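You operate a simulated robot arm through the tools that you are given. There is no shell and no other tool.

Carry out the task below with a simulated robot arm. There is one attempt and no reset: what you move stays moved.

TASK
Fill the rings in the nest with 8 balls and space them with the spreader.
Fine: one push of the feed lever; end with the offset lever centred and the spreader up.

Only the result counts: the job must be done as asked and must still hold three seconds after the hand-in. Knocking over, shifting, dropping, spilling or breaking anything else fails it.

THE ROBOT
A 5-joint arm with a two-finger parallel gripper, fixed in place. Base frame: the origin is at the foot of the arm, x ahead of it, y to its left, z up; the work surface is at about z = 0. Lengths are in m, angles in degrees, forces in N, time in s.
With the tool pointing down near the work surface it reaches from about 0.26 to 0.68 m from the base axis. Its first joint turns from -66.0 to 66.0 degrees. The tool tilts only in the upright plane through the base axis and itself; it spins freely about its own axis. Payload 2.9 kg.
The tool frame sits at the grasp point between the pads (the TCP): z along the fingers, y along the line on which they close. The tips reach 0.03 m beyond it. Largest opening 0.11 m; finger width 0.02, thickness 0.01; the body of the gripper, 0.048 by 0.112 m, starts 0.055 m behind the TCP.
Orientation is that of the tool frame in the base frame, as a unit quaternion [x, y, z, w]. With the fingers straight down and closing along the base's y, the tool's x points along the base's -x, its y along +y and its z along -z.

THE INTERFACE
- The arm moves only by the tool play_rows. Its argument "increments" is one flat list of numbers, 7 for each row, row after row: the finger opening in m, from 0 to 0.11, then the shift along the base's x, y, z in units of 30 mm (1.0 is 30 mm), then the turn, a rotation vector about the base's x, y, z in units of 5 degrees (1.0 is 5 degrees). In form: [fingers, x, y, z, ax, ay, az, fingers, x, y, z, ax, ay, az, ...]. A call has 1 to 20 rows; each row shifts and turns the commanded pose from where the row before left it. A call with a number of a shift or a turn outside -1 to 1 is refused whole. Each row takes 0.2 s and may step no farther than 0.05 m and 8.6 degrees from the row before; otherwise, or with a gripper value out of range, the whole call is refused. Where a pose cannot be reached the arm comes as near as it can. A force on the tool above 80 N (or 10 N above the force at the start of the call, whichever is more), or a blocked arm, ends the call early, and 0.2 s more pass. The fingers move at their own pace (about 0.108 m/s each) and stop on an object; they squeeze with about 20 N. The grip force told is the motor's: it shows also when the fingers shut on nothing. Time passes only in rows, and 0.2 s behind the last, so rows that do not move let the fingers close. It gives the time, the measured TCP pose, the force on the tool (base axes), the opening and the grip force at its end, in the units of the frame above (readings bear some noise), with the torque about the TCP (base axes, N m) and any sound that the robot's microphone picked up, and new pictures: "show" is both (left out), scene, wrist or none.
- Cameras (640 x 400 px; columns grow to the right, rows downward): "scene" is fixed at [0.0318, -0.4438, 0.6178]; the picture's right is [0.82, -0.57, 0.00], its down [-0.26, -0.38, -0.89] and it looks along [0.50, 0.73, -0.46] (base axes); focal length 260 px, centre (320, 200). "wrist" rides on the gripper at [0.072, 0.017, -0.103] in the tool frame; the picture's right is [-0.23, 0.97, 0.00], its down [-0.76, -0.18, -0.62] and it looks along [-0.61, -0.14, 0.78] (tool axes); focal length 222 px, centre (320, 200). There is no depth. A picture from a camera that has moved, and an enlarged one, comes with that camera's place and axes in the base frame and with its lens.
- close_up(camera, box): a new picture of the part [left, top, right, bottom] of that camera's present view, enlarged. The clock stands still meanwhile.
- close_job(): hands the job in; it is judged then, once.

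Places have to be worked out from the pictures, the camera data and where the tool is seen. Open the gripper and draw the arm clear of the work before you hand the job in, unless the task says otherwise.

The tools are called as name(argument=value, ...) on one line, values as JSON. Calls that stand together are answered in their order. play_rows: Moves the arm, as the interface text tells. Its arguments: {"type":"object","properties":{"increments":{"type":"array"},"show":{"type":"string","enum":["both","scene","wrist","none"]}},"required":["increments"]} The other tools are called the same way: close_up (camera, box) takes an enlarged picture of a part of a camera's view; close_job () hands the job in.

At the start:

```text
t: 0.0
tool_pos: [0.2784, -0.1523, 0.529]
ee_rot: [0.001, 1.0, 0.0, 0.0]
wrist_force: [-0.5, 0.0, 0.0]
wrist_torque: [0.0, 0.01, -0.01]
finger_gap: 0.1101
gripper_force: 0.1
```

scene: 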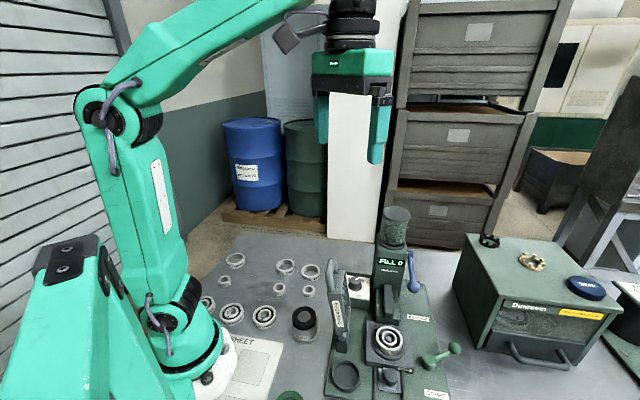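
wrist: 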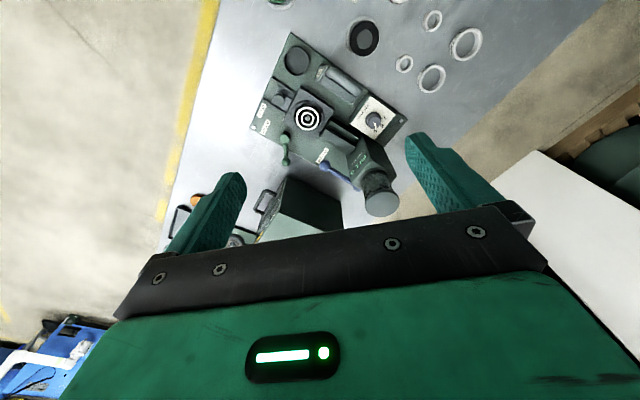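

I'll look at the machine in close-ups before moving anything.

close_up(camera="scene", box=[310, 190, 480, 400])

close_up(camera="wrist", box=[230, 10, 430, 220])

close_up(camera="scene", box=[180, 230, 340, 400])

close_up(camera="scene", box=[440, 220, 640, 390])

```text
1.90 times, centred on (395, 295) of scene
camera zoom: at [0.0318, -0.4438, 0.6178], right [0.82, -0.57, 0.0], down [-0.26, -0.38, -0.89], along [0.5, 0.73, -0.46], focal length 496 px, centre (177, 19)
```

zoom: 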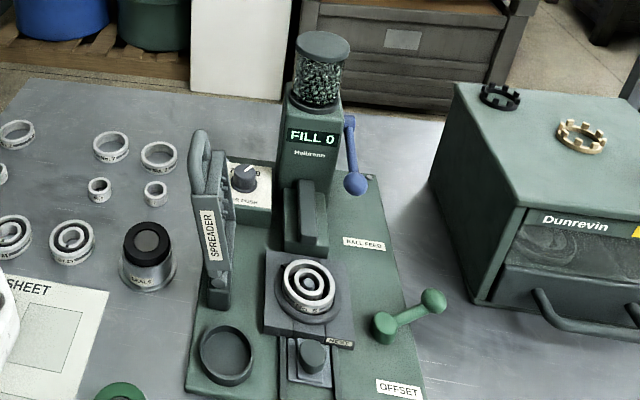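

```text
1.90 times, centred on (330, 115) of wrist
camera zoom: at [0.2063, -0.1353, 0.6341], right [0.23, 0.97, 0.0], down [0.76, -0.18, 0.62], along [0.61, -0.14, -0.78], focal length 423 px, centre (301, 362)
```

zoom: 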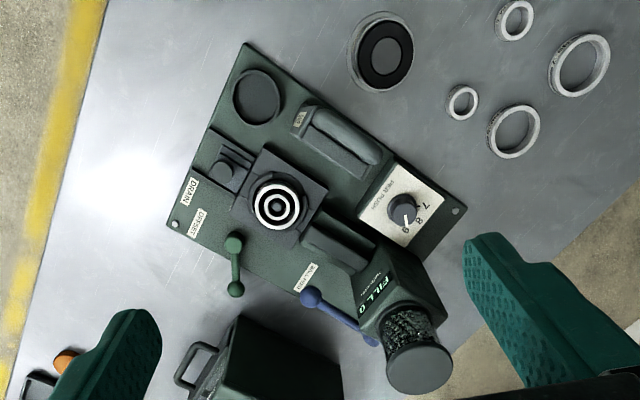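

```text
2.35 times, centred on (260, 315) of scene
camera zoom: at [0.0318, -0.4438, 0.6178], right [0.82, -0.57, 0.0], down [-0.26, -0.38, -0.89], along [0.5, 0.73, -0.46], focal length 612 px, centre (461, -71)
```

zoom: 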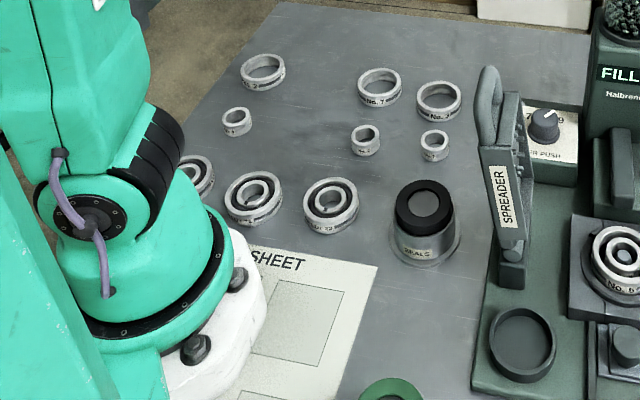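

```text
2.35 times, centred on (540, 305) of scene
camera zoom: at [0.0318, -0.4438, 0.6178], right [0.82, -0.57, 0.0], down [-0.26, -0.38, -0.89], along [0.5, 0.73, -0.46], focal length 612 px, centre (-198, -47)
```

zoom: 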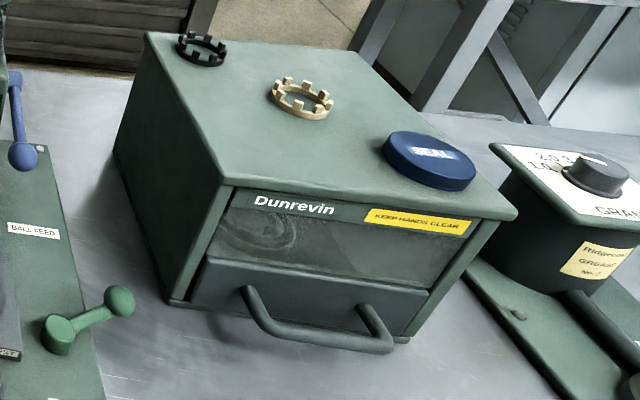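

The machine has a dial ("per push"), a blue feed lever, a green offset lever and a spreader arm. I zoom in on each to read the labels and the dial's current position.

close_up(camera="wrist", box=[345, 85, 415, 145])

close_up(camera="scene", box=[335, 260, 395, 310])

close_up(camera="scene", box=[365, 310, 465, 400])

close_up(camera="wrist", box=[250, 80, 350, 180])

```text
6.67 times, centred on (380, 115) of wrist
camera zoom: at [0.2063, -0.1353, 0.6341], right [0.23, 0.97, 0.0], down [0.76, -0.18, 0.62], along [0.61, -0.14, -0.78], focal length 1481 px, centre (-80, 767)
```

zoom: 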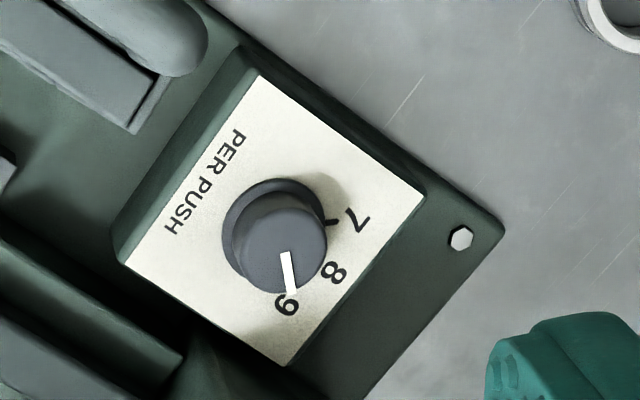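

```text
8.00 times, centred on (365, 285) of scene
camera zoom: at [0.0318, -0.4438, 0.6178], right [0.82, -0.57, 0.0], down [-0.26, -0.38, -0.89], along [0.5, 0.73, -0.46], focal length 2082 px, centre (-40, -480)
```

zoom: 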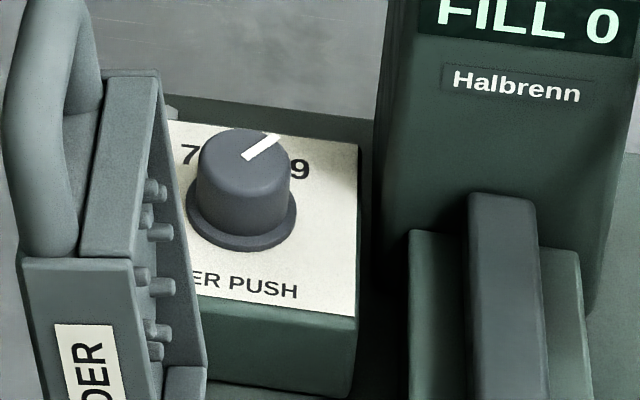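

```text
4.44 times, centred on (415, 355) of scene
camera zoom: at [0.0318, -0.4438, 0.6178], right [0.82, -0.57, 0.0], down [-0.26, -0.38, -0.89], along [0.5, 0.73, -0.46], focal length 1157 px, centre (-102, -489)
```

zoom: 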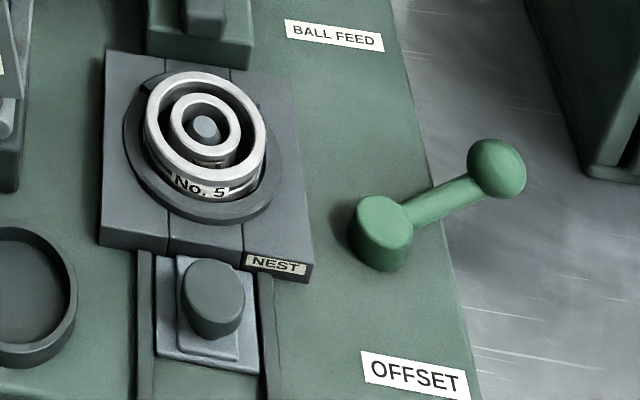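

```text
4.00 times, centred on (300, 130) of wrist
camera zoom: at [0.2063, -0.1353, 0.6341], right [0.23, 0.97, 0.0], down [0.76, -0.18, 0.62], along [0.61, -0.14, -0.78], focal length 888 px, centre (400, 480)
```

zoom: 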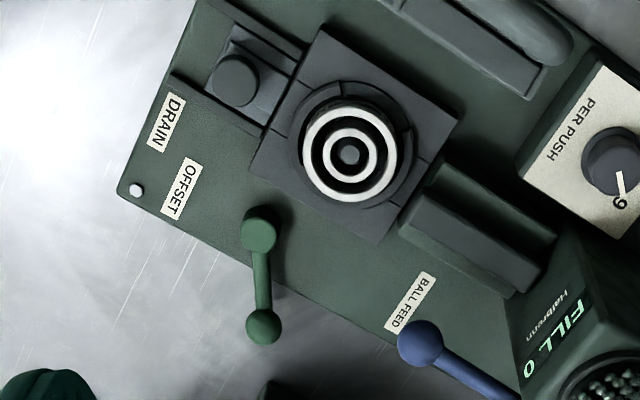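

The dial points at 9 (8 is needed), and the machine is turned about 45° with its front facing the arm's foot. I lower the tool in free air with the same heading for a closer view of the nest, levers and dial.

play_rows(increments=[0.11, 0, 0, -1, 0, 0, 0, 0.11, 0, 0, -1, 0, 0, 0, 0.11, 0, 0, -1, 0, 0, 0, 0.11, 0, 0, -1, 0, 0, 0, 0.11, 0, 0, 0, 0, 0, 0], show="both")

```text
t: 1.2
tool_pos: [0.2766, -0.153, 0.4092]
ee_rot: [0.0, 1.0, 0.0, 0.0]
wrist_force: [-0.4, -0.5, -0.4]
wrist_torque: [-0.01, 0.0, -0.01]
finger_gap: 0.1102
gripper_force: 0.1
camera wrist: at [0.2058, -0.1353, 0.5133], right [0.23, 0.97, 0.0], down [0.76, -0.18, 0.62], along [0.61, -0.14, -0.78], focal length 222 px, centre (320, 200)
```

scene: 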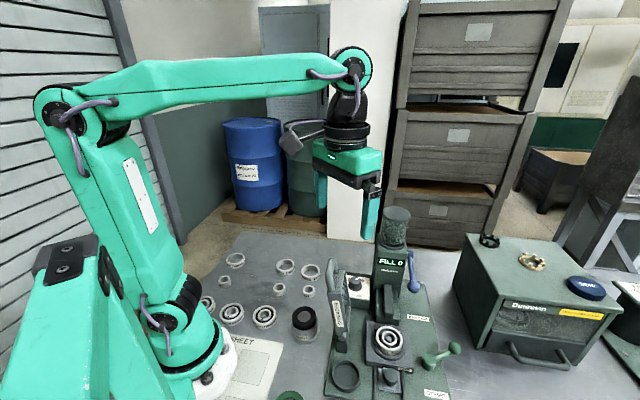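
wrist: 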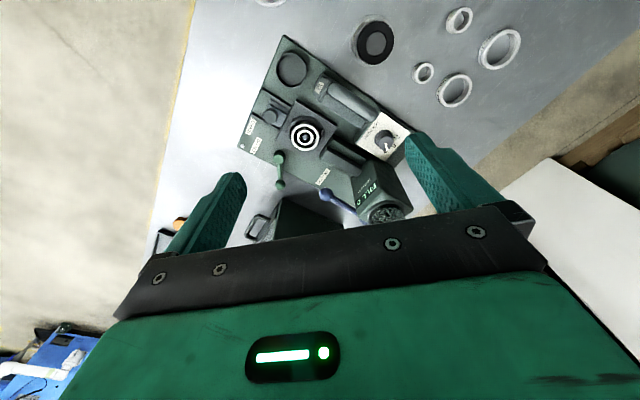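

The view is closer. I zoom in on the nest, levers, spreader and dial.

close_up(camera="wrist", box=[235, 95, 345, 200])

close_up(camera="wrist", box=[300, 60, 410, 170])

close_up(camera="wrist", box=[300, 150, 420, 230])

close_up(camera="scene", box=[315, 250, 375, 390])

close_up(camera="scene", box=[360, 200, 440, 300])

```text
3.81 times, centred on (290, 148) of wrist
camera zoom: at [0.2058, -0.1353, 0.5133], right [0.23, 0.97, 0.0], down [0.76, -0.18, 0.62], along [0.61, -0.14, -0.78], focal length 846 px, centre (434, 400)
```

zoom: 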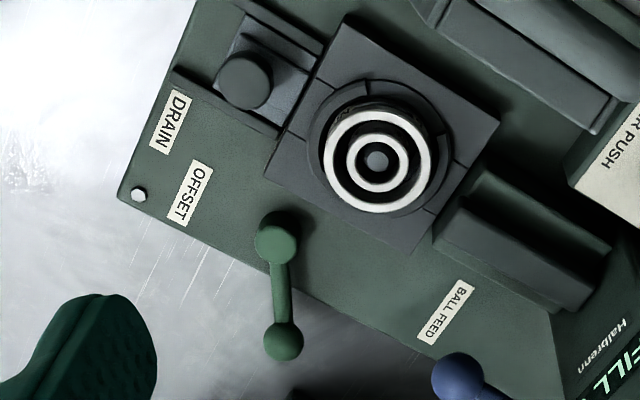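

```text
3.64 times, centred on (355, 115) of wrist
camera zoom: at [0.2058, -0.1353, 0.5133], right [0.23, 0.97, 0.0], down [0.76, -0.18, 0.62], along [0.61, -0.14, -0.78], focal length 808 px, centre (193, 509)
```

zoom: 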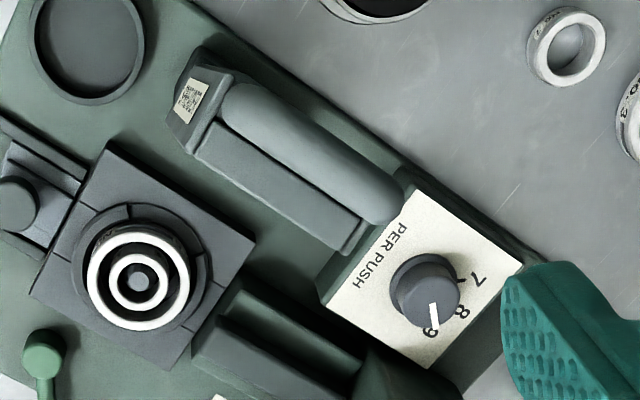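

```text
5.00 times, centred on (360, 190) of wrist
camera zoom: at [0.2058, -0.1353, 0.5133], right [0.23, 0.97, 0.0], down [0.76, -0.18, 0.62], along [0.61, -0.14, -0.78], focal length 1111 px, centre (120, 250)
```

zoom: 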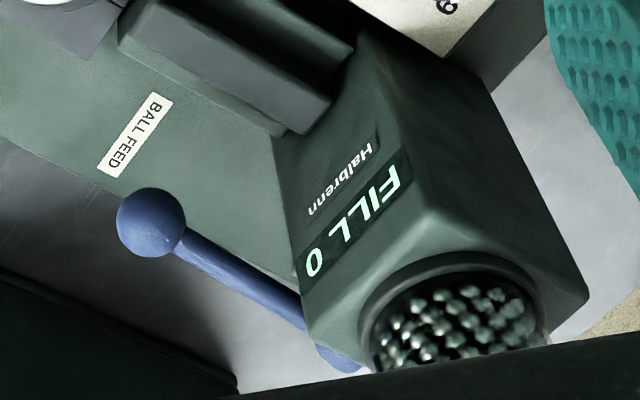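

```text
2.86 times, centred on (345, 320) of scene
camera zoom: at [0.0318, -0.4438, 0.6178], right [0.82, -0.57, 0.0], down [-0.26, -0.38, -0.89], along [0.5, 0.73, -0.46], focal length 744 px, centre (249, -143)
```

zoom: 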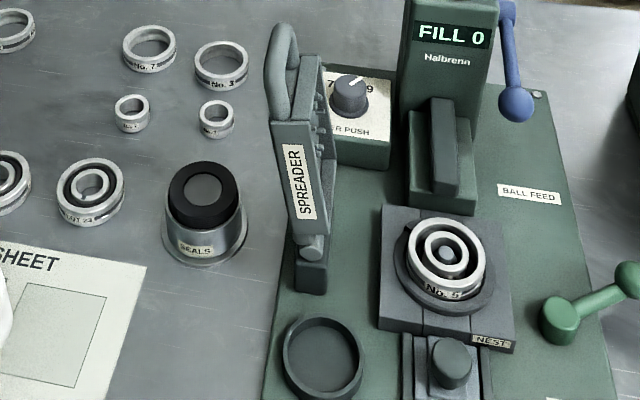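

```text
4.00 times, centred on (400, 250) of scene
camera zoom: at [0.0318, -0.4438, 0.6178], right [0.82, -0.57, 0.0], down [-0.26, -0.38, -0.89], along [0.5, 0.73, -0.46], focal length 1041 px, centre (0, 0)
```

zoom: 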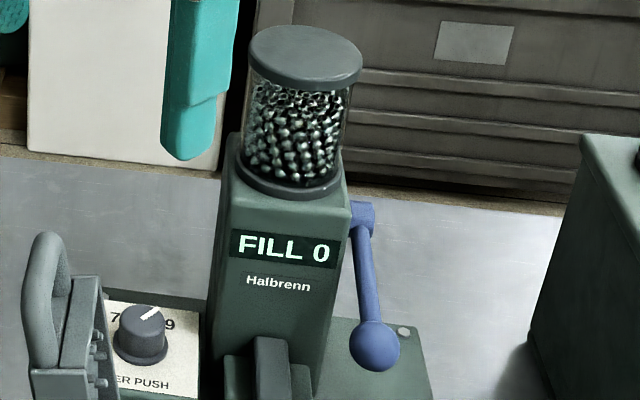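

The scene camera agrees with the known fingertip position to about 1 mm. I take tighter close-ups of the dial from both cameras to triangulate it.

close_up(camera="wrist", box=[350, 105, 422, 165])

close_up(camera="scene", box=[325, 255, 405, 325])

close_up(camera="wrist", box=[300, 65, 380, 135])

```text
6.67 times, centred on (386, 135) of wrist
camera zoom: at [0.2058, -0.1353, 0.5133], right [0.23, 0.97, 0.0], down [0.76, -0.18, 0.62], along [0.61, -0.14, -0.78], focal length 1481 px, centre (-120, 633)
```

zoom: 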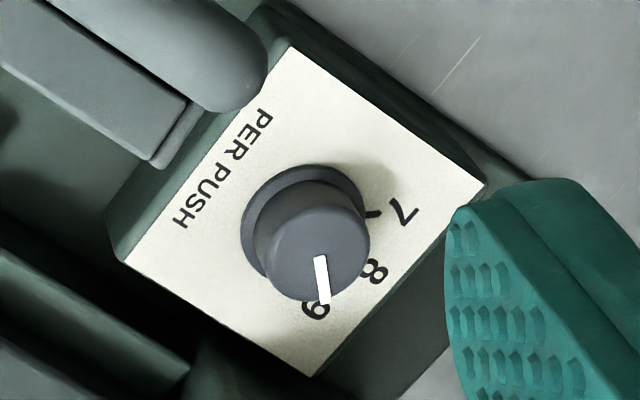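

```text
5.71 times, centred on (365, 290) of scene
camera zoom: at [0.0318, -0.4438, 0.6178], right [0.82, -0.57, 0.0], down [-0.26, -0.38, -0.89], along [0.5, 0.73, -0.46], focal length 1487 px, centre (63, -314)
```

zoom: 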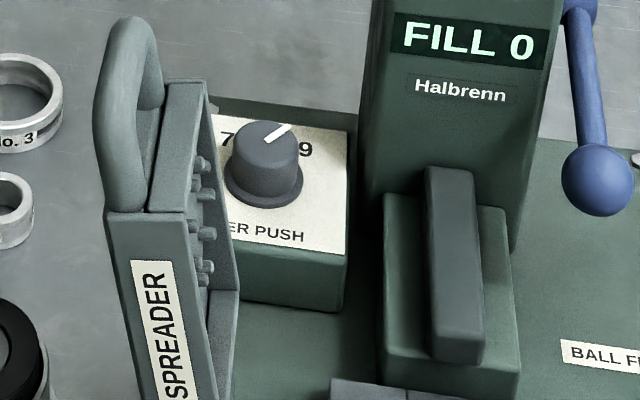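

```text
5.71 times, centred on (340, 100) of wrist
camera zoom: at [0.2058, -0.1353, 0.5133], right [0.23, 0.97, 0.0], down [0.76, -0.18, 0.62], along [0.61, -0.14, -0.78], focal length 1269 px, centre (206, 771)
```

zoom: 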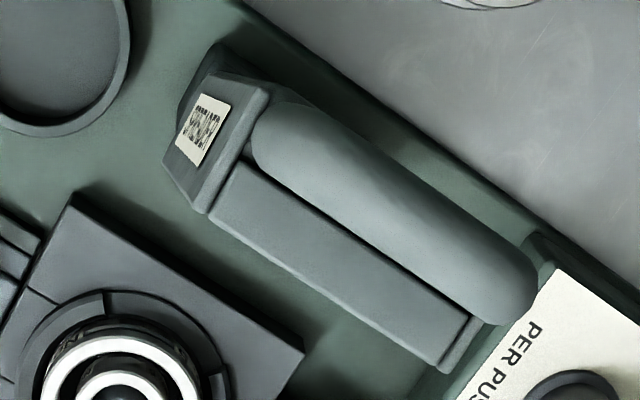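

Triangulation puts the knob axis at about (0.430, -0.045), with its panel at z≈0.047 and its top at about 0.072. The pointer is at 9, and 8 lies about 40° counterclockwise of it. I move above the knob with the tool yawed -60°, so the later 40° turn keeps the gripper clear of the column, and stop high to check.

play_rows(increments=[0.07, 0.426, 0.299, 0, 0, 0, -1, 0.07, 0.426, 0.299, 0, 0, 0, -1, 0.07, 0.426, 0.299, 0, 0, 0, -1, 0.07, 0.426, 0.299, 0, 0, 0, -1, 0.07, 0.426, 0.299, 0, 0, 0, -1, 0.07, 0.426, 0.299, 0, 0, 0, -1, 0.07, 0.426, 0.299, 0, 0, 0, -1, 0.07, 0.426, 0.299, 0, 0, 0, -1, 0.07, 0.426, 0.299, 0, 0, 0, -1, 0.07, 0.426, 0.299, 0, 0, 0, -1, 0.07, 0.426, 0.299, 0, 0, 0, -1, 0.07, 0.426, 0.299, 0, 0, 0, -1, 0.07, 0, 0, -1, 0, 0, 0, 0.07, 0, 0, -1, 0, 0, 0, 0.07, 0, 0, -1, 0, 0, 0, 0.07, 0, 0, -1, 0, 0, 0, 0.07, 0, 0, 0, 0, 0, 0], show="both")

```text
t: 4.8
tool_pos: [0.4331, -0.0447, 0.2901]
ee_rot: [0.5, 0.866, 0.0, 0.0]
wrist_force: [-0.5, 0.9, 0.0]
wrist_torque: [-0.03, -0.01, -0.03]
finger_gap: 0.07
gripper_force: 0.0
camera wrist: at [0.4118, 0.0266, 0.3942], right [0.96, 0.29, 0.0], down [0.23, -0.75, 0.62], along [0.18, -0.6, -0.78], focal length 222 px, centre (320, 200)
```

scene: 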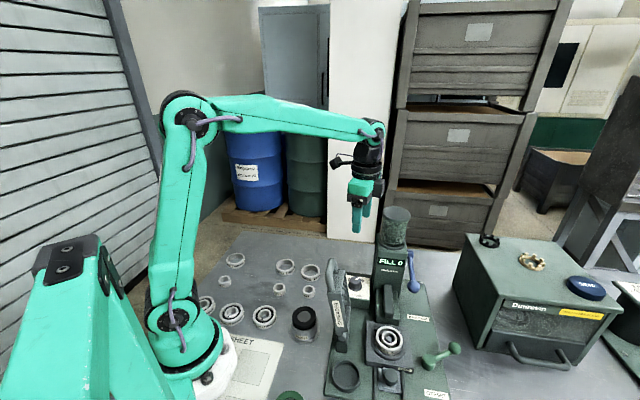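
wrist: 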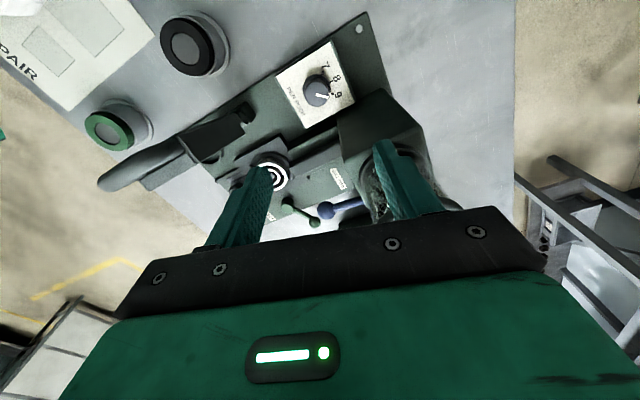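

The tool is above the dial with the hopper clear beside it. I zoom in for the exact knob position and a side view of the spreader.

close_up(camera="wrist", box=[265, 30, 375, 140])

close_up(camera="wrist", box=[90, 80, 300, 230])

close_up(camera="wrist", box=[230, 140, 450, 240])

close_up(camera="scene", box=[330, 130, 440, 320])

```text
3.64 times, centred on (320, 85) of wrist
camera zoom: at [0.4118, 0.0266, 0.3942], right [0.96, 0.29, 0.0], down [0.23, -0.75, 0.62], along [0.18, -0.6, -0.78], focal length 808 px, centre (320, 618)
```

zoom: 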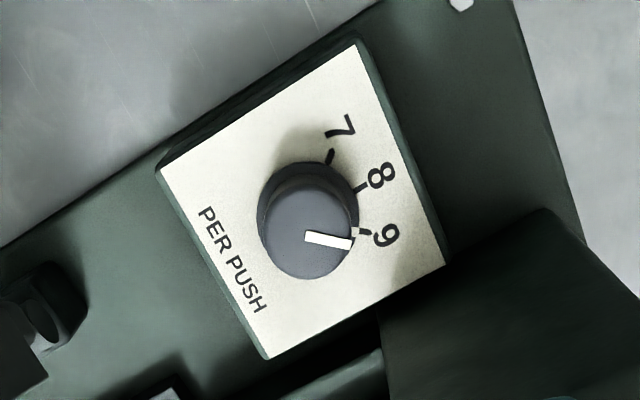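

```text
2.67 times, centred on (195, 155) of wrist
camera zoom: at [0.4118, 0.0266, 0.3942], right [0.96, 0.29, 0.0], down [0.23, -0.75, 0.62], along [0.18, -0.6, -0.78], focal length 592 px, centre (653, 320)
```

zoom: 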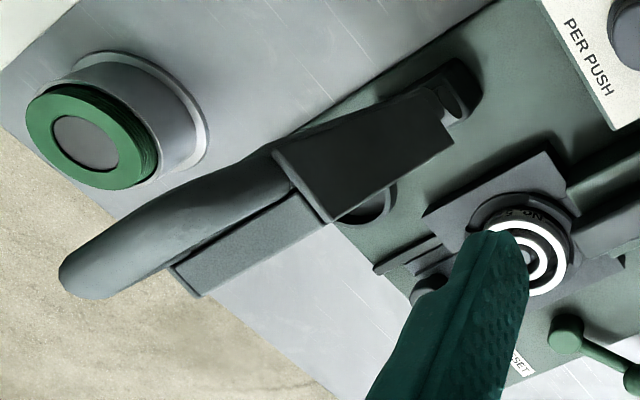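

```text
2.91 times, centred on (340, 190) of wrist
camera zoom: at [0.4118, 0.0266, 0.3942], right [0.96, 0.29, 0.0], down [0.23, -0.75, 0.62], along [0.18, -0.6, -0.78], focal length 646 px, centre (262, 229)
```

zoom: 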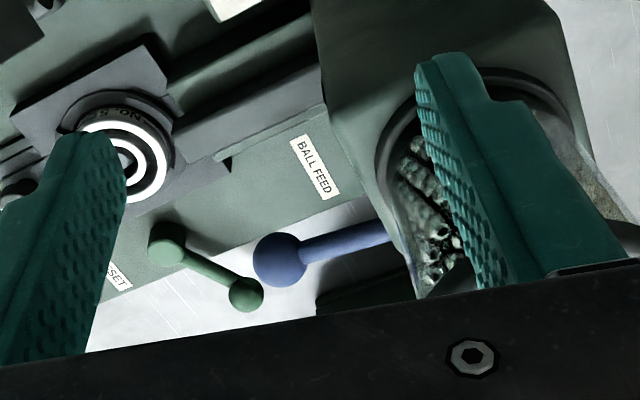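

```text
2.11 times, centred on (385, 225) of scene
camera zoom: at [0.0318, -0.4438, 0.6178], right [0.82, -0.57, 0.0], down [-0.26, -0.38, -0.89], along [0.5, 0.73, -0.46], focal length 548 px, centre (183, 147)
```

zoom: 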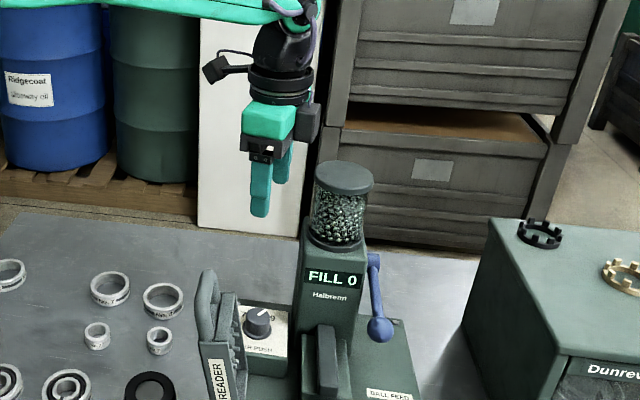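

There seems to be a dark box on the gripper's column side, so I check its size before descending.

close_up(camera="scene", box=[330, 145, 400, 245])

```text
4.00 times, centred on (365, 195) of scene
camera zoom: at [0.0318, -0.4438, 0.6178], right [0.82, -0.57, 0.0], down [-0.26, -0.38, -0.89], along [0.5, 0.73, -0.46], focal length 1041 px, centre (140, 220)
```

zoom: 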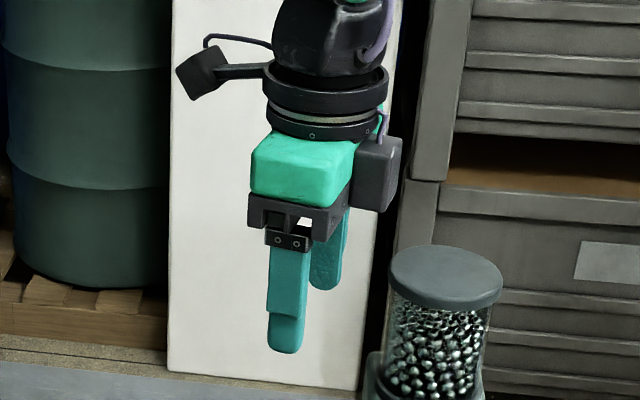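

A motor box sticks out about 45 mm on the side opposite the camera, too tight against the column for a straight-down turn. I'll lean the tool about 12.5° back toward the arm and use a start yaw of -50°, then descend partway and check.

play_rows(increments=[0.06, 0, 0, 0, 0, 0, 1, 0.06, 0, 0, 0, 0, 0, 1, 0.06, -0.1, 0, 0, -0.09, -0.83, 0, 0.06, -0.1, -0.01, 0, -0.09, -0.83, 0, 0.06, -0.1, -0.02, 0, -0.09, -0.83, 0, 0.06, 0, 0, -1, 0, 0, 0, 0.06, 0, 0, -1, 0, 0, 0, 0.06, 0, 0, -1, 0, 0, 0, 0.06, 0, 0, -1, 0, 0, 0, 0.06, 0, 0, -0.667, 0, 0, 0, 0.06, 0, 0, 0, 0, 0, 0], show="both")

```text
t: 7.2
tool_pos: [0.4227, -0.0436, 0.1471]
ee_rot: [0.419, 0.901, 0.035, 0.102]
wrist_force: [0.6, -0.3, 1.0]
wrist_torque: [0.01, -0.03, -0.03]
finger_gap: 0.06
gripper_force: 0.0
camera wrist: at [0.3679, 0.0243, 0.2407], right [0.87, 0.45, 0.18], down [0.21, -0.68, 0.7], along [0.44, -0.57, -0.69], focal length 222 px, centre (320, 200)
```

scene: 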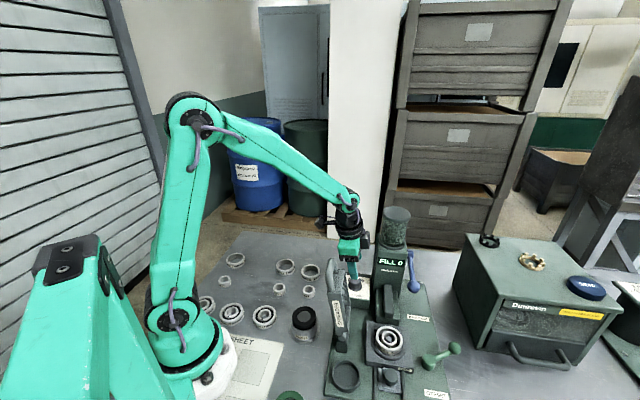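
wrist: 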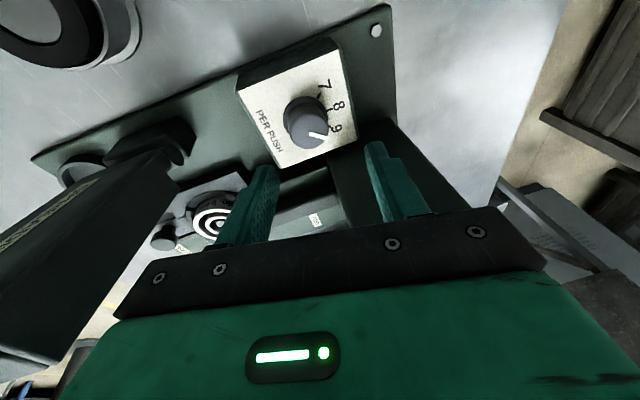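

The tool is tilted and clear. I zoom in to check knob alignment and column clearance before the last descent.

close_up(camera="wrist", box=[230, 30, 400, 190])

close_up(camera="scene", box=[320, 200, 420, 320])

```text
2.50 times, centred on (315, 110) of wrist
camera zoom: at [0.3679, 0.0243, 0.2407], right [0.87, 0.45, 0.18], down [0.21, -0.68, 0.7], along [0.44, -0.57, -0.69], focal length 555 px, centre (332, 425)
```

zoom: 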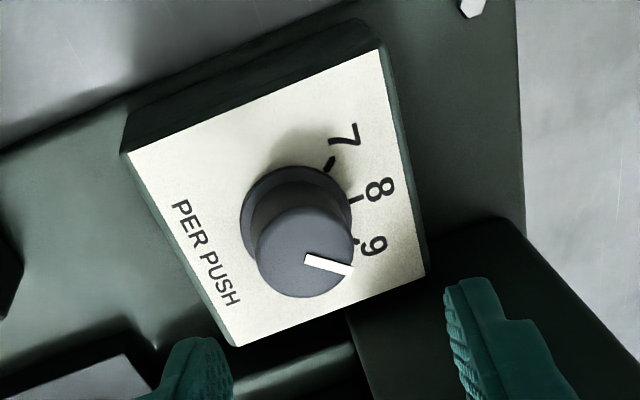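

```text
3.33 times, centred on (370, 260) of scene
camera zoom: at [0.0318, -0.4438, 0.6178], right [0.82, -0.57, 0.0], down [-0.26, -0.38, -0.89], along [0.5, 0.73, -0.46], focal length 867 px, centre (153, 0)
```

zoom: 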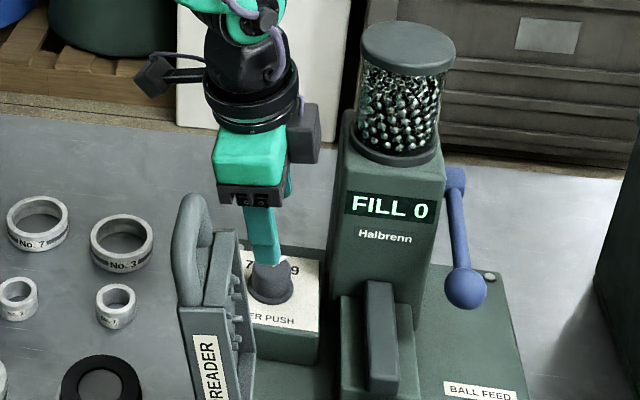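

The knob is centred under the grip line and the motor box clears the column. I descend to grip height and close the fingers on the knob.

play_rows(increments=[0.06, 0.01, 0.01, -0.7, 0, 0, 0, 0.06, 0.01, 0, -0.7, 0, 0, 0, 0.06, 0, 0, -0.55, 0, 0, 0, 0.06, 0, 0, 0, 0, 0, 0], show="both")

```text
t: 8.2
tool_pos: [0.4233, -0.0437, 0.0895]
ee_rot: [0.419, 0.901, 0.036, 0.104]
wrist_force: [0.6, 0.2, 0.2]
wrist_torque: [-0.02, 0.0, -0.01]
finger_gap: 0.06
gripper_force: 0.0
camera wrist: at [0.3682, 0.0246, 0.1831], right [0.87, 0.45, 0.18], down [0.21, -0.68, 0.7], along [0.44, -0.57, -0.69], focal length 222 px, centre (320, 200)
```

scene: 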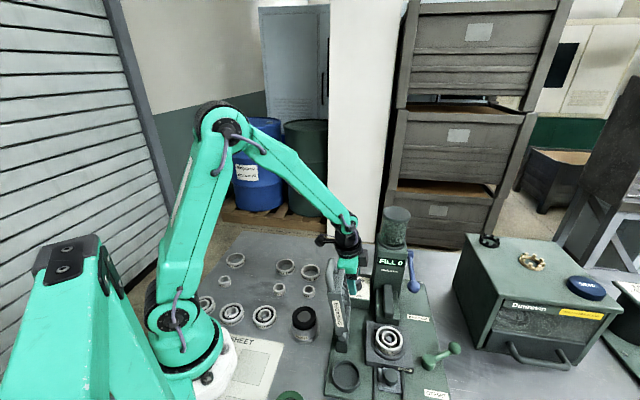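
wrist: 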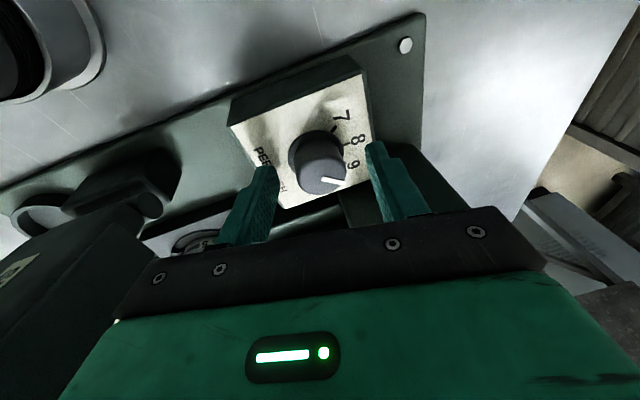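

The knob sits between the fingers and there is no contact force. I close on it without moving the arm.

play_rows(increments=[0.045, 0, 0, 0, 0, 0, 0, 0.03, 0, 0, 0, 0, 0, 0, 0.03, 0, 0, 0, 0, 0, 0], show="wrist")

close_up(camera="wrist", box=[230, 80, 410, 240])

```text
t: 9.0
tool_pos: [0.4221, -0.0445, 0.0914]
ee_rot: [0.42, 0.901, 0.035, 0.103]
wrist_force: [-1.2, -4.1, -1.5]
wrist_torque: [-0.62, 0.37, 0.0]
finger_gap: 0.0343
gripper_force: 45.2
camera wrist: at [0.3681, 0.0244, 0.1833], right [0.87, 0.45, 0.18], down [0.21, -0.68, 0.7], along [0.44, -0.57, -0.69], focal length 222 px, centre (320, 200)
```

wrist: 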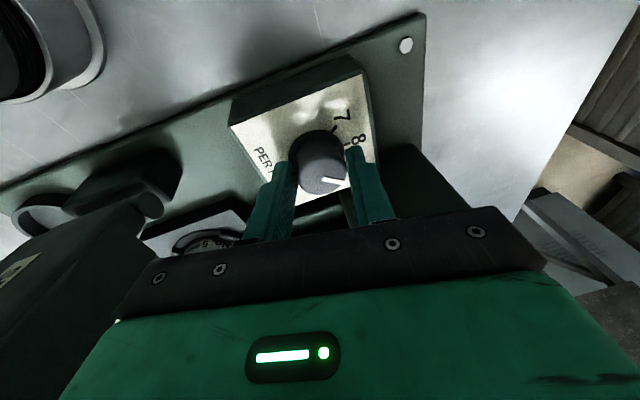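

```text
2.50 times, centred on (320, 160) of wrist
camera zoom: at [0.3681, 0.0244, 0.1833], right [0.87, 0.45, 0.18], down [0.21, -0.68, 0.7], along [0.44, -0.57, -0.69], focal length 555 px, centre (320, 300)
```

zoom: 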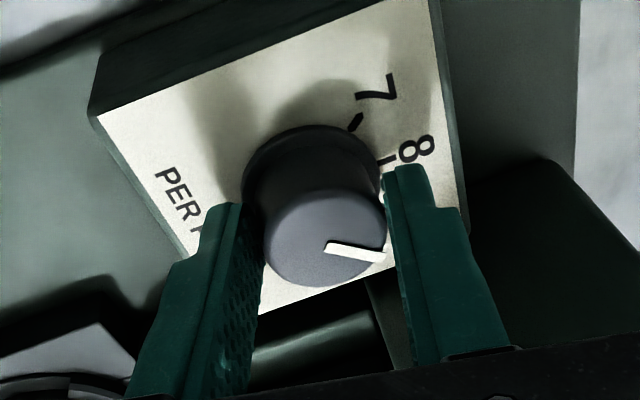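

I've gripped the knob (gap 34 mm, forces small). Now I spin the tool 40° counterclockwise about its own axis to take the pointer from 9 to 8.

play_rows(increments=[0.03, 0, 0, 0, -0.215, 0.022, 0.976, 0.03, 0, 0, 0, -0.215, 0.022, 0.976, 0.03, 0, 0, 0, -0.215, 0.022, 0.976, 0.03, 0, 0, 0, -0.215, 0.022, 0.976, 0.03, 0, 0, 0, -0.215, 0.022, 0.976, 0.03, 0, 0, 0, -0.215, 0.022, 0.976, 0.03, 0, 0, 0, -0.215, 0.022, 0.976, 0.03, 0, 0, 0, -0.215, 0.022, 0.976, 0.03, 0, 0, 0, 0, 0, 0], show="both")

close_up(camera="wrist", box=[230, 80, 410, 240])

close_up(camera="scene", box=[320, 230, 420, 320])

```text
t: 11.0
tool_pos: [0.4223, -0.0448, 0.0902]
ee_rot: [0.087, 0.991, -0.002, 0.107]
wrist_force: [-8.0, -16.8, -19.5]
wrist_torque: [-1.05, 1.0, -0.08]
finger_gap: 0.0322
gripper_force: 45.1
camera wrist: at [0.334, -0.0137, 0.1768], right [0.39, 0.92, 0.06], down [0.57, -0.29, 0.77], along [0.72, -0.26, -0.64], focal length 222 px, centre (320, 200)
```

scene: 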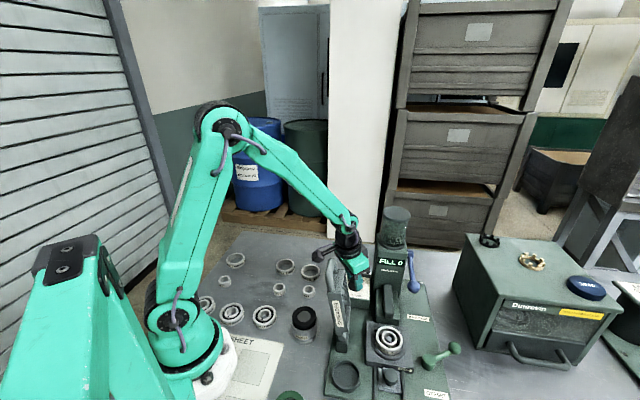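
wrist: 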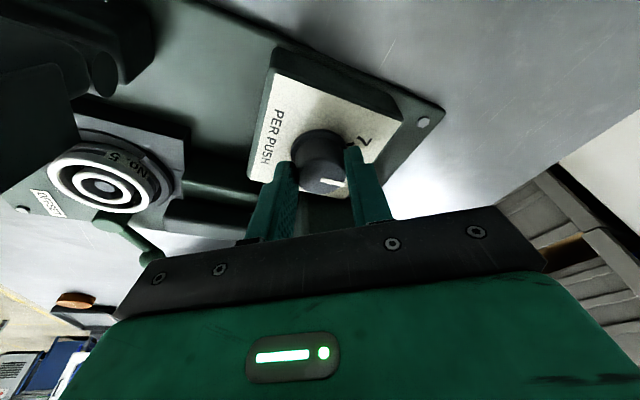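

```text
2.50 times, centred on (320, 160) of wrist
camera zoom: at [0.334, -0.0137, 0.1768], right [0.39, 0.92, 0.06], down [0.57, -0.29, 0.77], along [0.72, -0.26, -0.64], focal length 555 px, centre (320, 300)
```

zoom: 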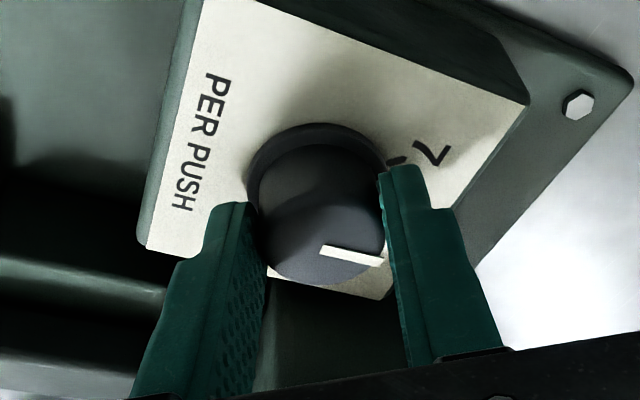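

```text
4.44 times, centred on (370, 275) of scene
camera zoom: at [0.0319, -0.4438, 0.6178], right [0.82, -0.57, 0.0], down [-0.26, -0.38, -0.89], along [0.5, 0.73, -0.46], focal length 1157 px, centre (98, -133)
```

zoom: 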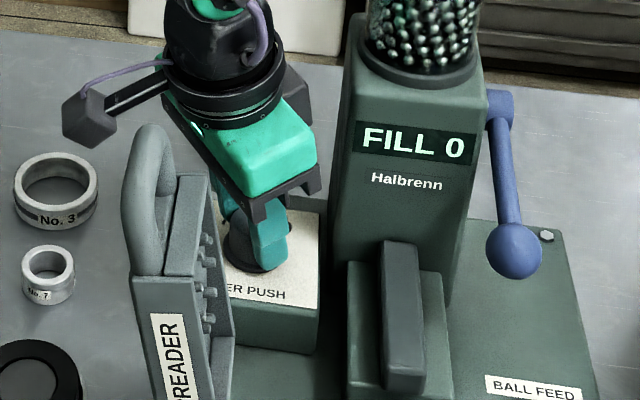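

The pointer is now at about 45–48°, which is the 8 direction. I open the fingers, rise vertically and check the dial unobstructed.

play_rows(increments=[0.045, 0, 0, 0, 0, 0, 0, 0.06, 0, 0, 0, 0, 0, 0, 0.06, 0, 0, 0.5, 0, 0, 0, 0.06, 0, 0, 1, 0, 0, 0, 0.06, 0, 0, 1, 0, 0, 0, 0.06, 0, 0, 1, 0, 0, 0, 0.06, 0, 0, 0, 0, 0, 0], show="both")

close_up(camera="wrist", box=[230, 30, 410, 190])

close_up(camera="scene", box=[320, 230, 420, 320])

```text
t: 12.6
tool_pos: [0.4239, -0.0457, 0.1955]
ee_rot: [0.086, 0.99, -0.003, 0.109]
wrist_force: [1.2, 0.4, -0.4]
wrist_torque: [-0.02, -0.04, -0.01]
finger_gap: 0.0599
gripper_force: 0.0
camera wrist: at [0.3349, -0.0142, 0.2827], right [0.39, 0.92, 0.06], down [0.57, -0.29, 0.77], along [0.73, -0.26, -0.63], focal length 222 px, centre (320, 200)
```

scene: 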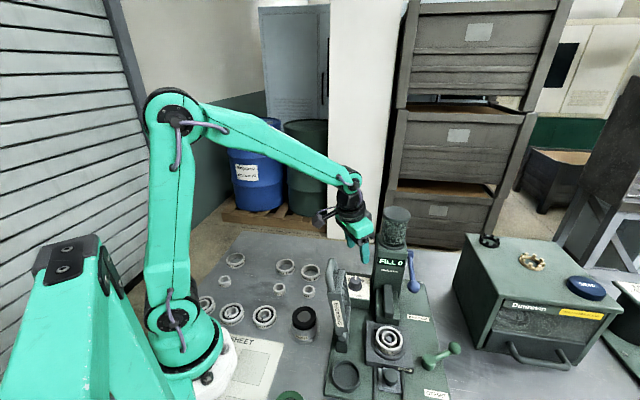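
wrist: 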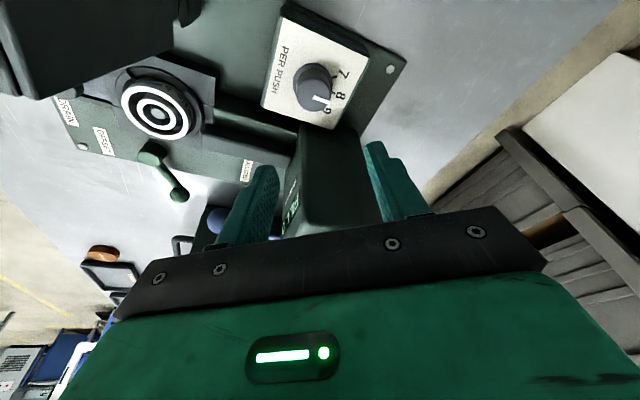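

```text
2.50 times, centred on (320, 110) of wrist
camera zoom: at [0.3349, -0.0142, 0.2827], right [0.39, 0.92, 0.06], down [0.57, -0.29, 0.77], along [0.73, -0.26, -0.63], focal length 555 px, centre (320, 425)
```

zoom: 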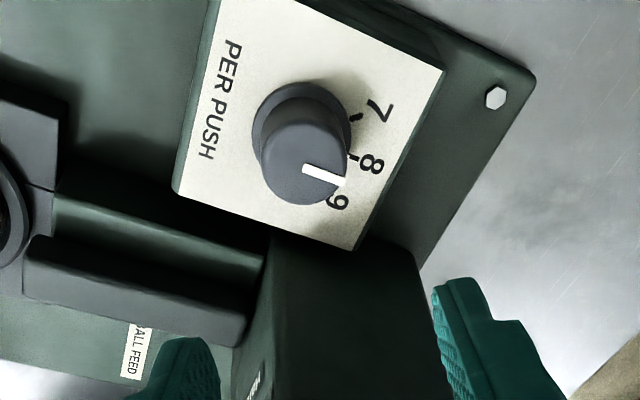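

```text
4.44 times, centred on (370, 275) of scene
camera zoom: at [0.0318, -0.4438, 0.6178], right [0.82, -0.57, 0.0], down [-0.26, -0.38, -0.89], along [0.5, 0.73, -0.46], focal length 1157 px, centre (98, -133)
```

zoom: 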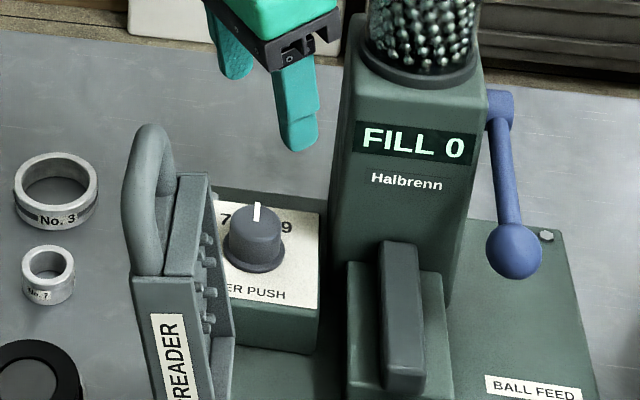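

The dial now reads 8. Next comes the offset lever, so I take a closer look at the rings, the lever and the feed lever from this angle.

close_up(camera="wrist", box=[40, 50, 240, 220])

close_up(camera="scene", box=[360, 310, 420, 370])

close_up(camera="scene", box=[400, 320, 480, 400])

```text
2.35 times, centred on (140, 135) of wrist
camera zoom: at [0.3349, -0.0142, 0.2827], right [0.39, 0.92, 0.06], down [0.57, -0.29, 0.77], along [0.73, -0.26, -0.63], focal length 523 px, centre (744, 353)
```

zoom: 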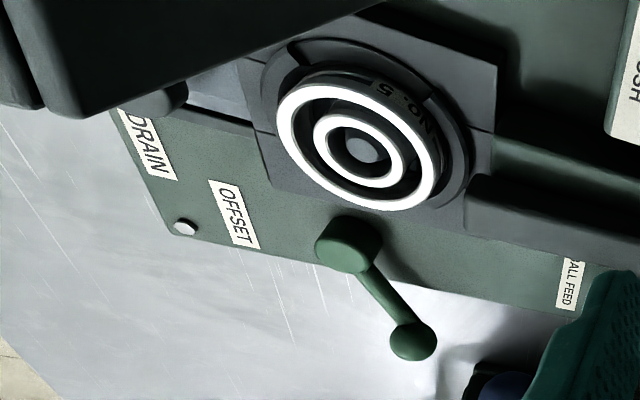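

```text
6.67 times, centred on (390, 340) of scene
camera zoom: at [0.0318, -0.4438, 0.6178], right [0.82, -0.57, 0.0], down [-0.26, -0.38, -0.89], along [0.5, 0.73, -0.46], focal length 1735 px, centre (-147, -733)
```

zoom: 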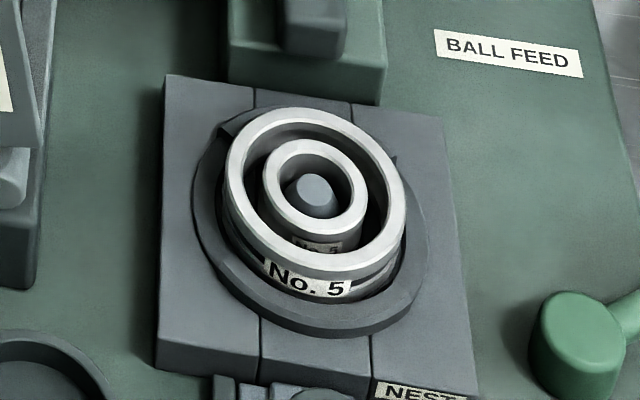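

```text
5.00 times, centred on (440, 360) of scene
camera zoom: at [0.0318, -0.4438, 0.6178], right [0.82, -0.57, 0.0], down [-0.26, -0.38, -0.89], along [0.5, 0.73, -0.46], focal length 1301 px, centre (-280, -600)
```

zoom: 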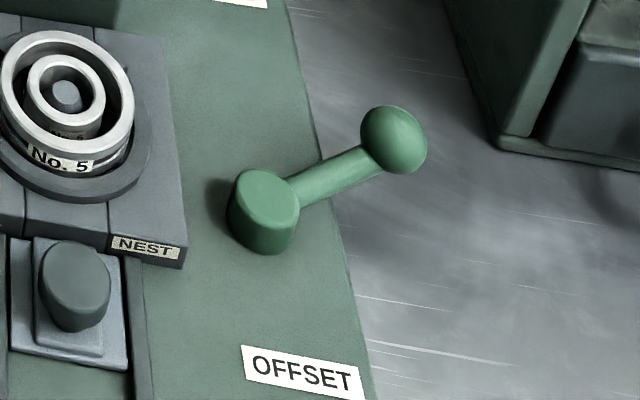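

The inner and outer rings look concentric, so the offset lever is centred now, with its arm at azimuth about -15°. Its ball triangulates to about (0.502, -0.311, 0.038) and its pivot to about (0.433, -0.293). I rise above the hopper, undo the tilt and move over the lever ball.

play_rows(increments=[0.06, 0, 0, 1, 0, 0, 0, 0.06, 0, 0, 1, 0, 0, 0, 0.06, 0, 0, 1, 0.09, 0.83, 0, 0.06, 0, 0, 1, 0.09, 0.83, 0, 0.06, 0, 0, 1, 0.09, 0.83, 0, 0.06, 0, 0, 1, 0, 0, -0.9, 0.06, 0.26, -0.883, 0, 0, 0, 0, 0.06, 0.26, -0.883, 0, 0, 0, 0, 0.06, 0.26, -0.883, 0, 0, 0, 0, 0.06, 0.26, -0.883, 0, 0, 0, 0, 0.06, 0.26, -0.883, 0, 0, 0, 0, 0.06, 0.26, -0.883, 0, 0, 0, 0, 0.06, 0.26, -0.883, 0, 0, 0, 0, 0.06, 0.26, -0.883, 0, 0, 0, 0, 0.06, 0.26, -0.883, 0, 0, 0, 0, 0.06, 0.26, -0.883, 0, 0, 0, 0, 0.06, 0, 0, 0, 0, 0, 0], show="both")

```text
t: 16.2
tool_pos: [0.4962, -0.3075, 0.3723]
ee_rot: [0.126, 0.992, 0.0, 0.0]
wrist_force: [0.1, -0.8, 0.3]
wrist_torque: [0.0, -0.01, -0.04]
finger_gap: 0.0599
gripper_force: 0.1
out of reach, approached as far as the arm can: row 16
camera wrist: at [0.4297, -0.2737, 0.4757], right [0.46, 0.89, 0.0], down [0.69, -0.36, 0.62], along [0.55, -0.29, -0.78], focal length 222 px, centre (320, 200)
```

scene: 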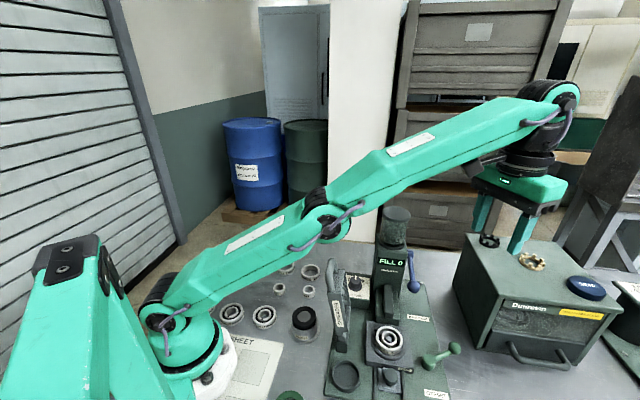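
wrist: 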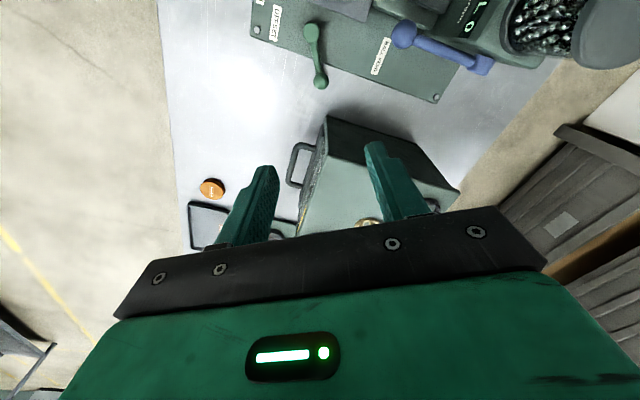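

The arm was at full stretch up there. I descend toward the lever, where reach is better, and recheck alignment at mid height.

play_rows(increments=[0.06, 0, 0, -1, 0, 0, 0, 0.06, 0, 0, -1, 0, 0, 0, 0.06, 0, 0, -1, 0, 0, 0, 0.06, 0, 0, -1, 0, 0, 0, 0.06, 0, 0, -1, 0, 0, 0, 0.06, 0, 0, -1, 0, 0, 0, 0.06, 0, 0, 0, 0, 0, 0], show="both")

close_up(camera="wrist", box=[230, 10, 410, 190])

close_up(camera="scene", box=[380, 230, 520, 400])

```text
t: 17.8
tool_pos: [0.4953, -0.3032, 0.1913]
ee_rot: [0.126, 0.992, 0.0, 0.0]
wrist_force: [-0.1, 0.3, -0.3]
wrist_torque: [-0.03, 0.0, 0.01]
finger_gap: 0.0599
gripper_force: 0.1
camera wrist: at [0.4302, -0.2701, 0.2958], right [0.46, 0.89, 0.0], down [0.69, -0.36, 0.62], along [0.55, -0.29, -0.78], focal length 222 px, centre (320, 200)
```

scene: 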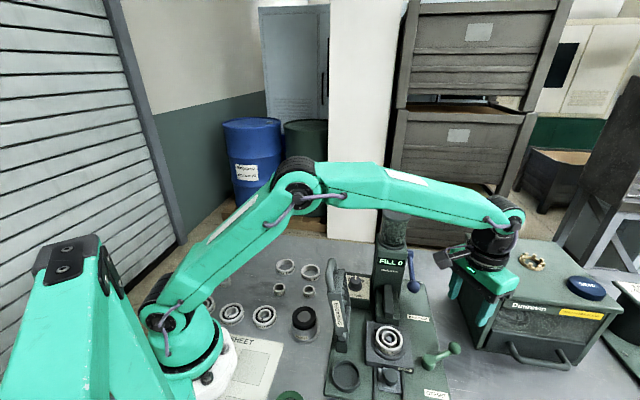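
wrist: 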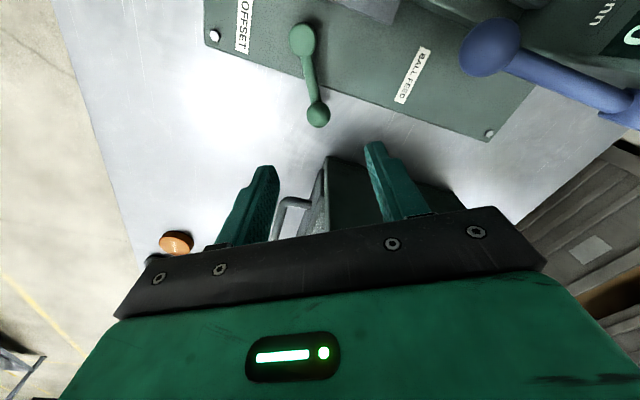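

```text
2.22 times, centred on (320, 100) of wrist
camera zoom: at [0.4302, -0.2701, 0.2958], right [0.46, 0.89, 0.0], down [0.69, -0.36, 0.62], along [0.55, -0.29, -0.78], focal length 494 px, centre (320, 422)
```

zoom: 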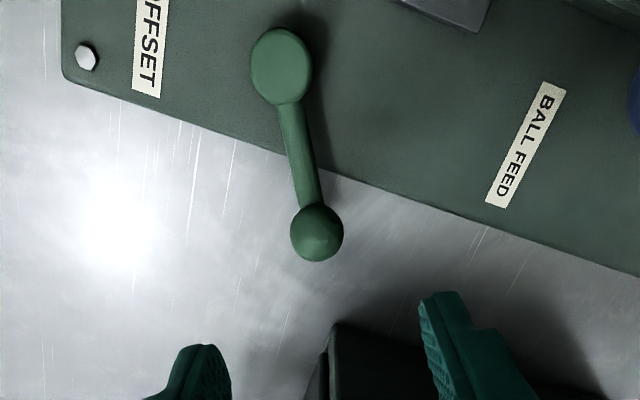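

```text
2.35 times, centred on (450, 315) of scene
camera zoom: at [0.0318, -0.4438, 0.6178], right [0.82, -0.57, 0.0], down [-0.26, -0.38, -0.89], along [0.5, 0.73, -0.46], focal length 612 px, centre (14, -71)
```

zoom: 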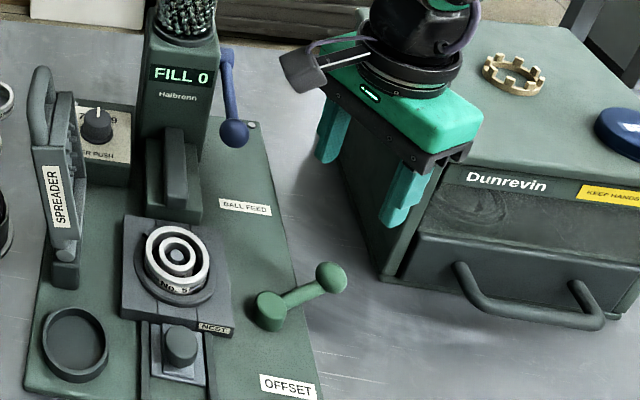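

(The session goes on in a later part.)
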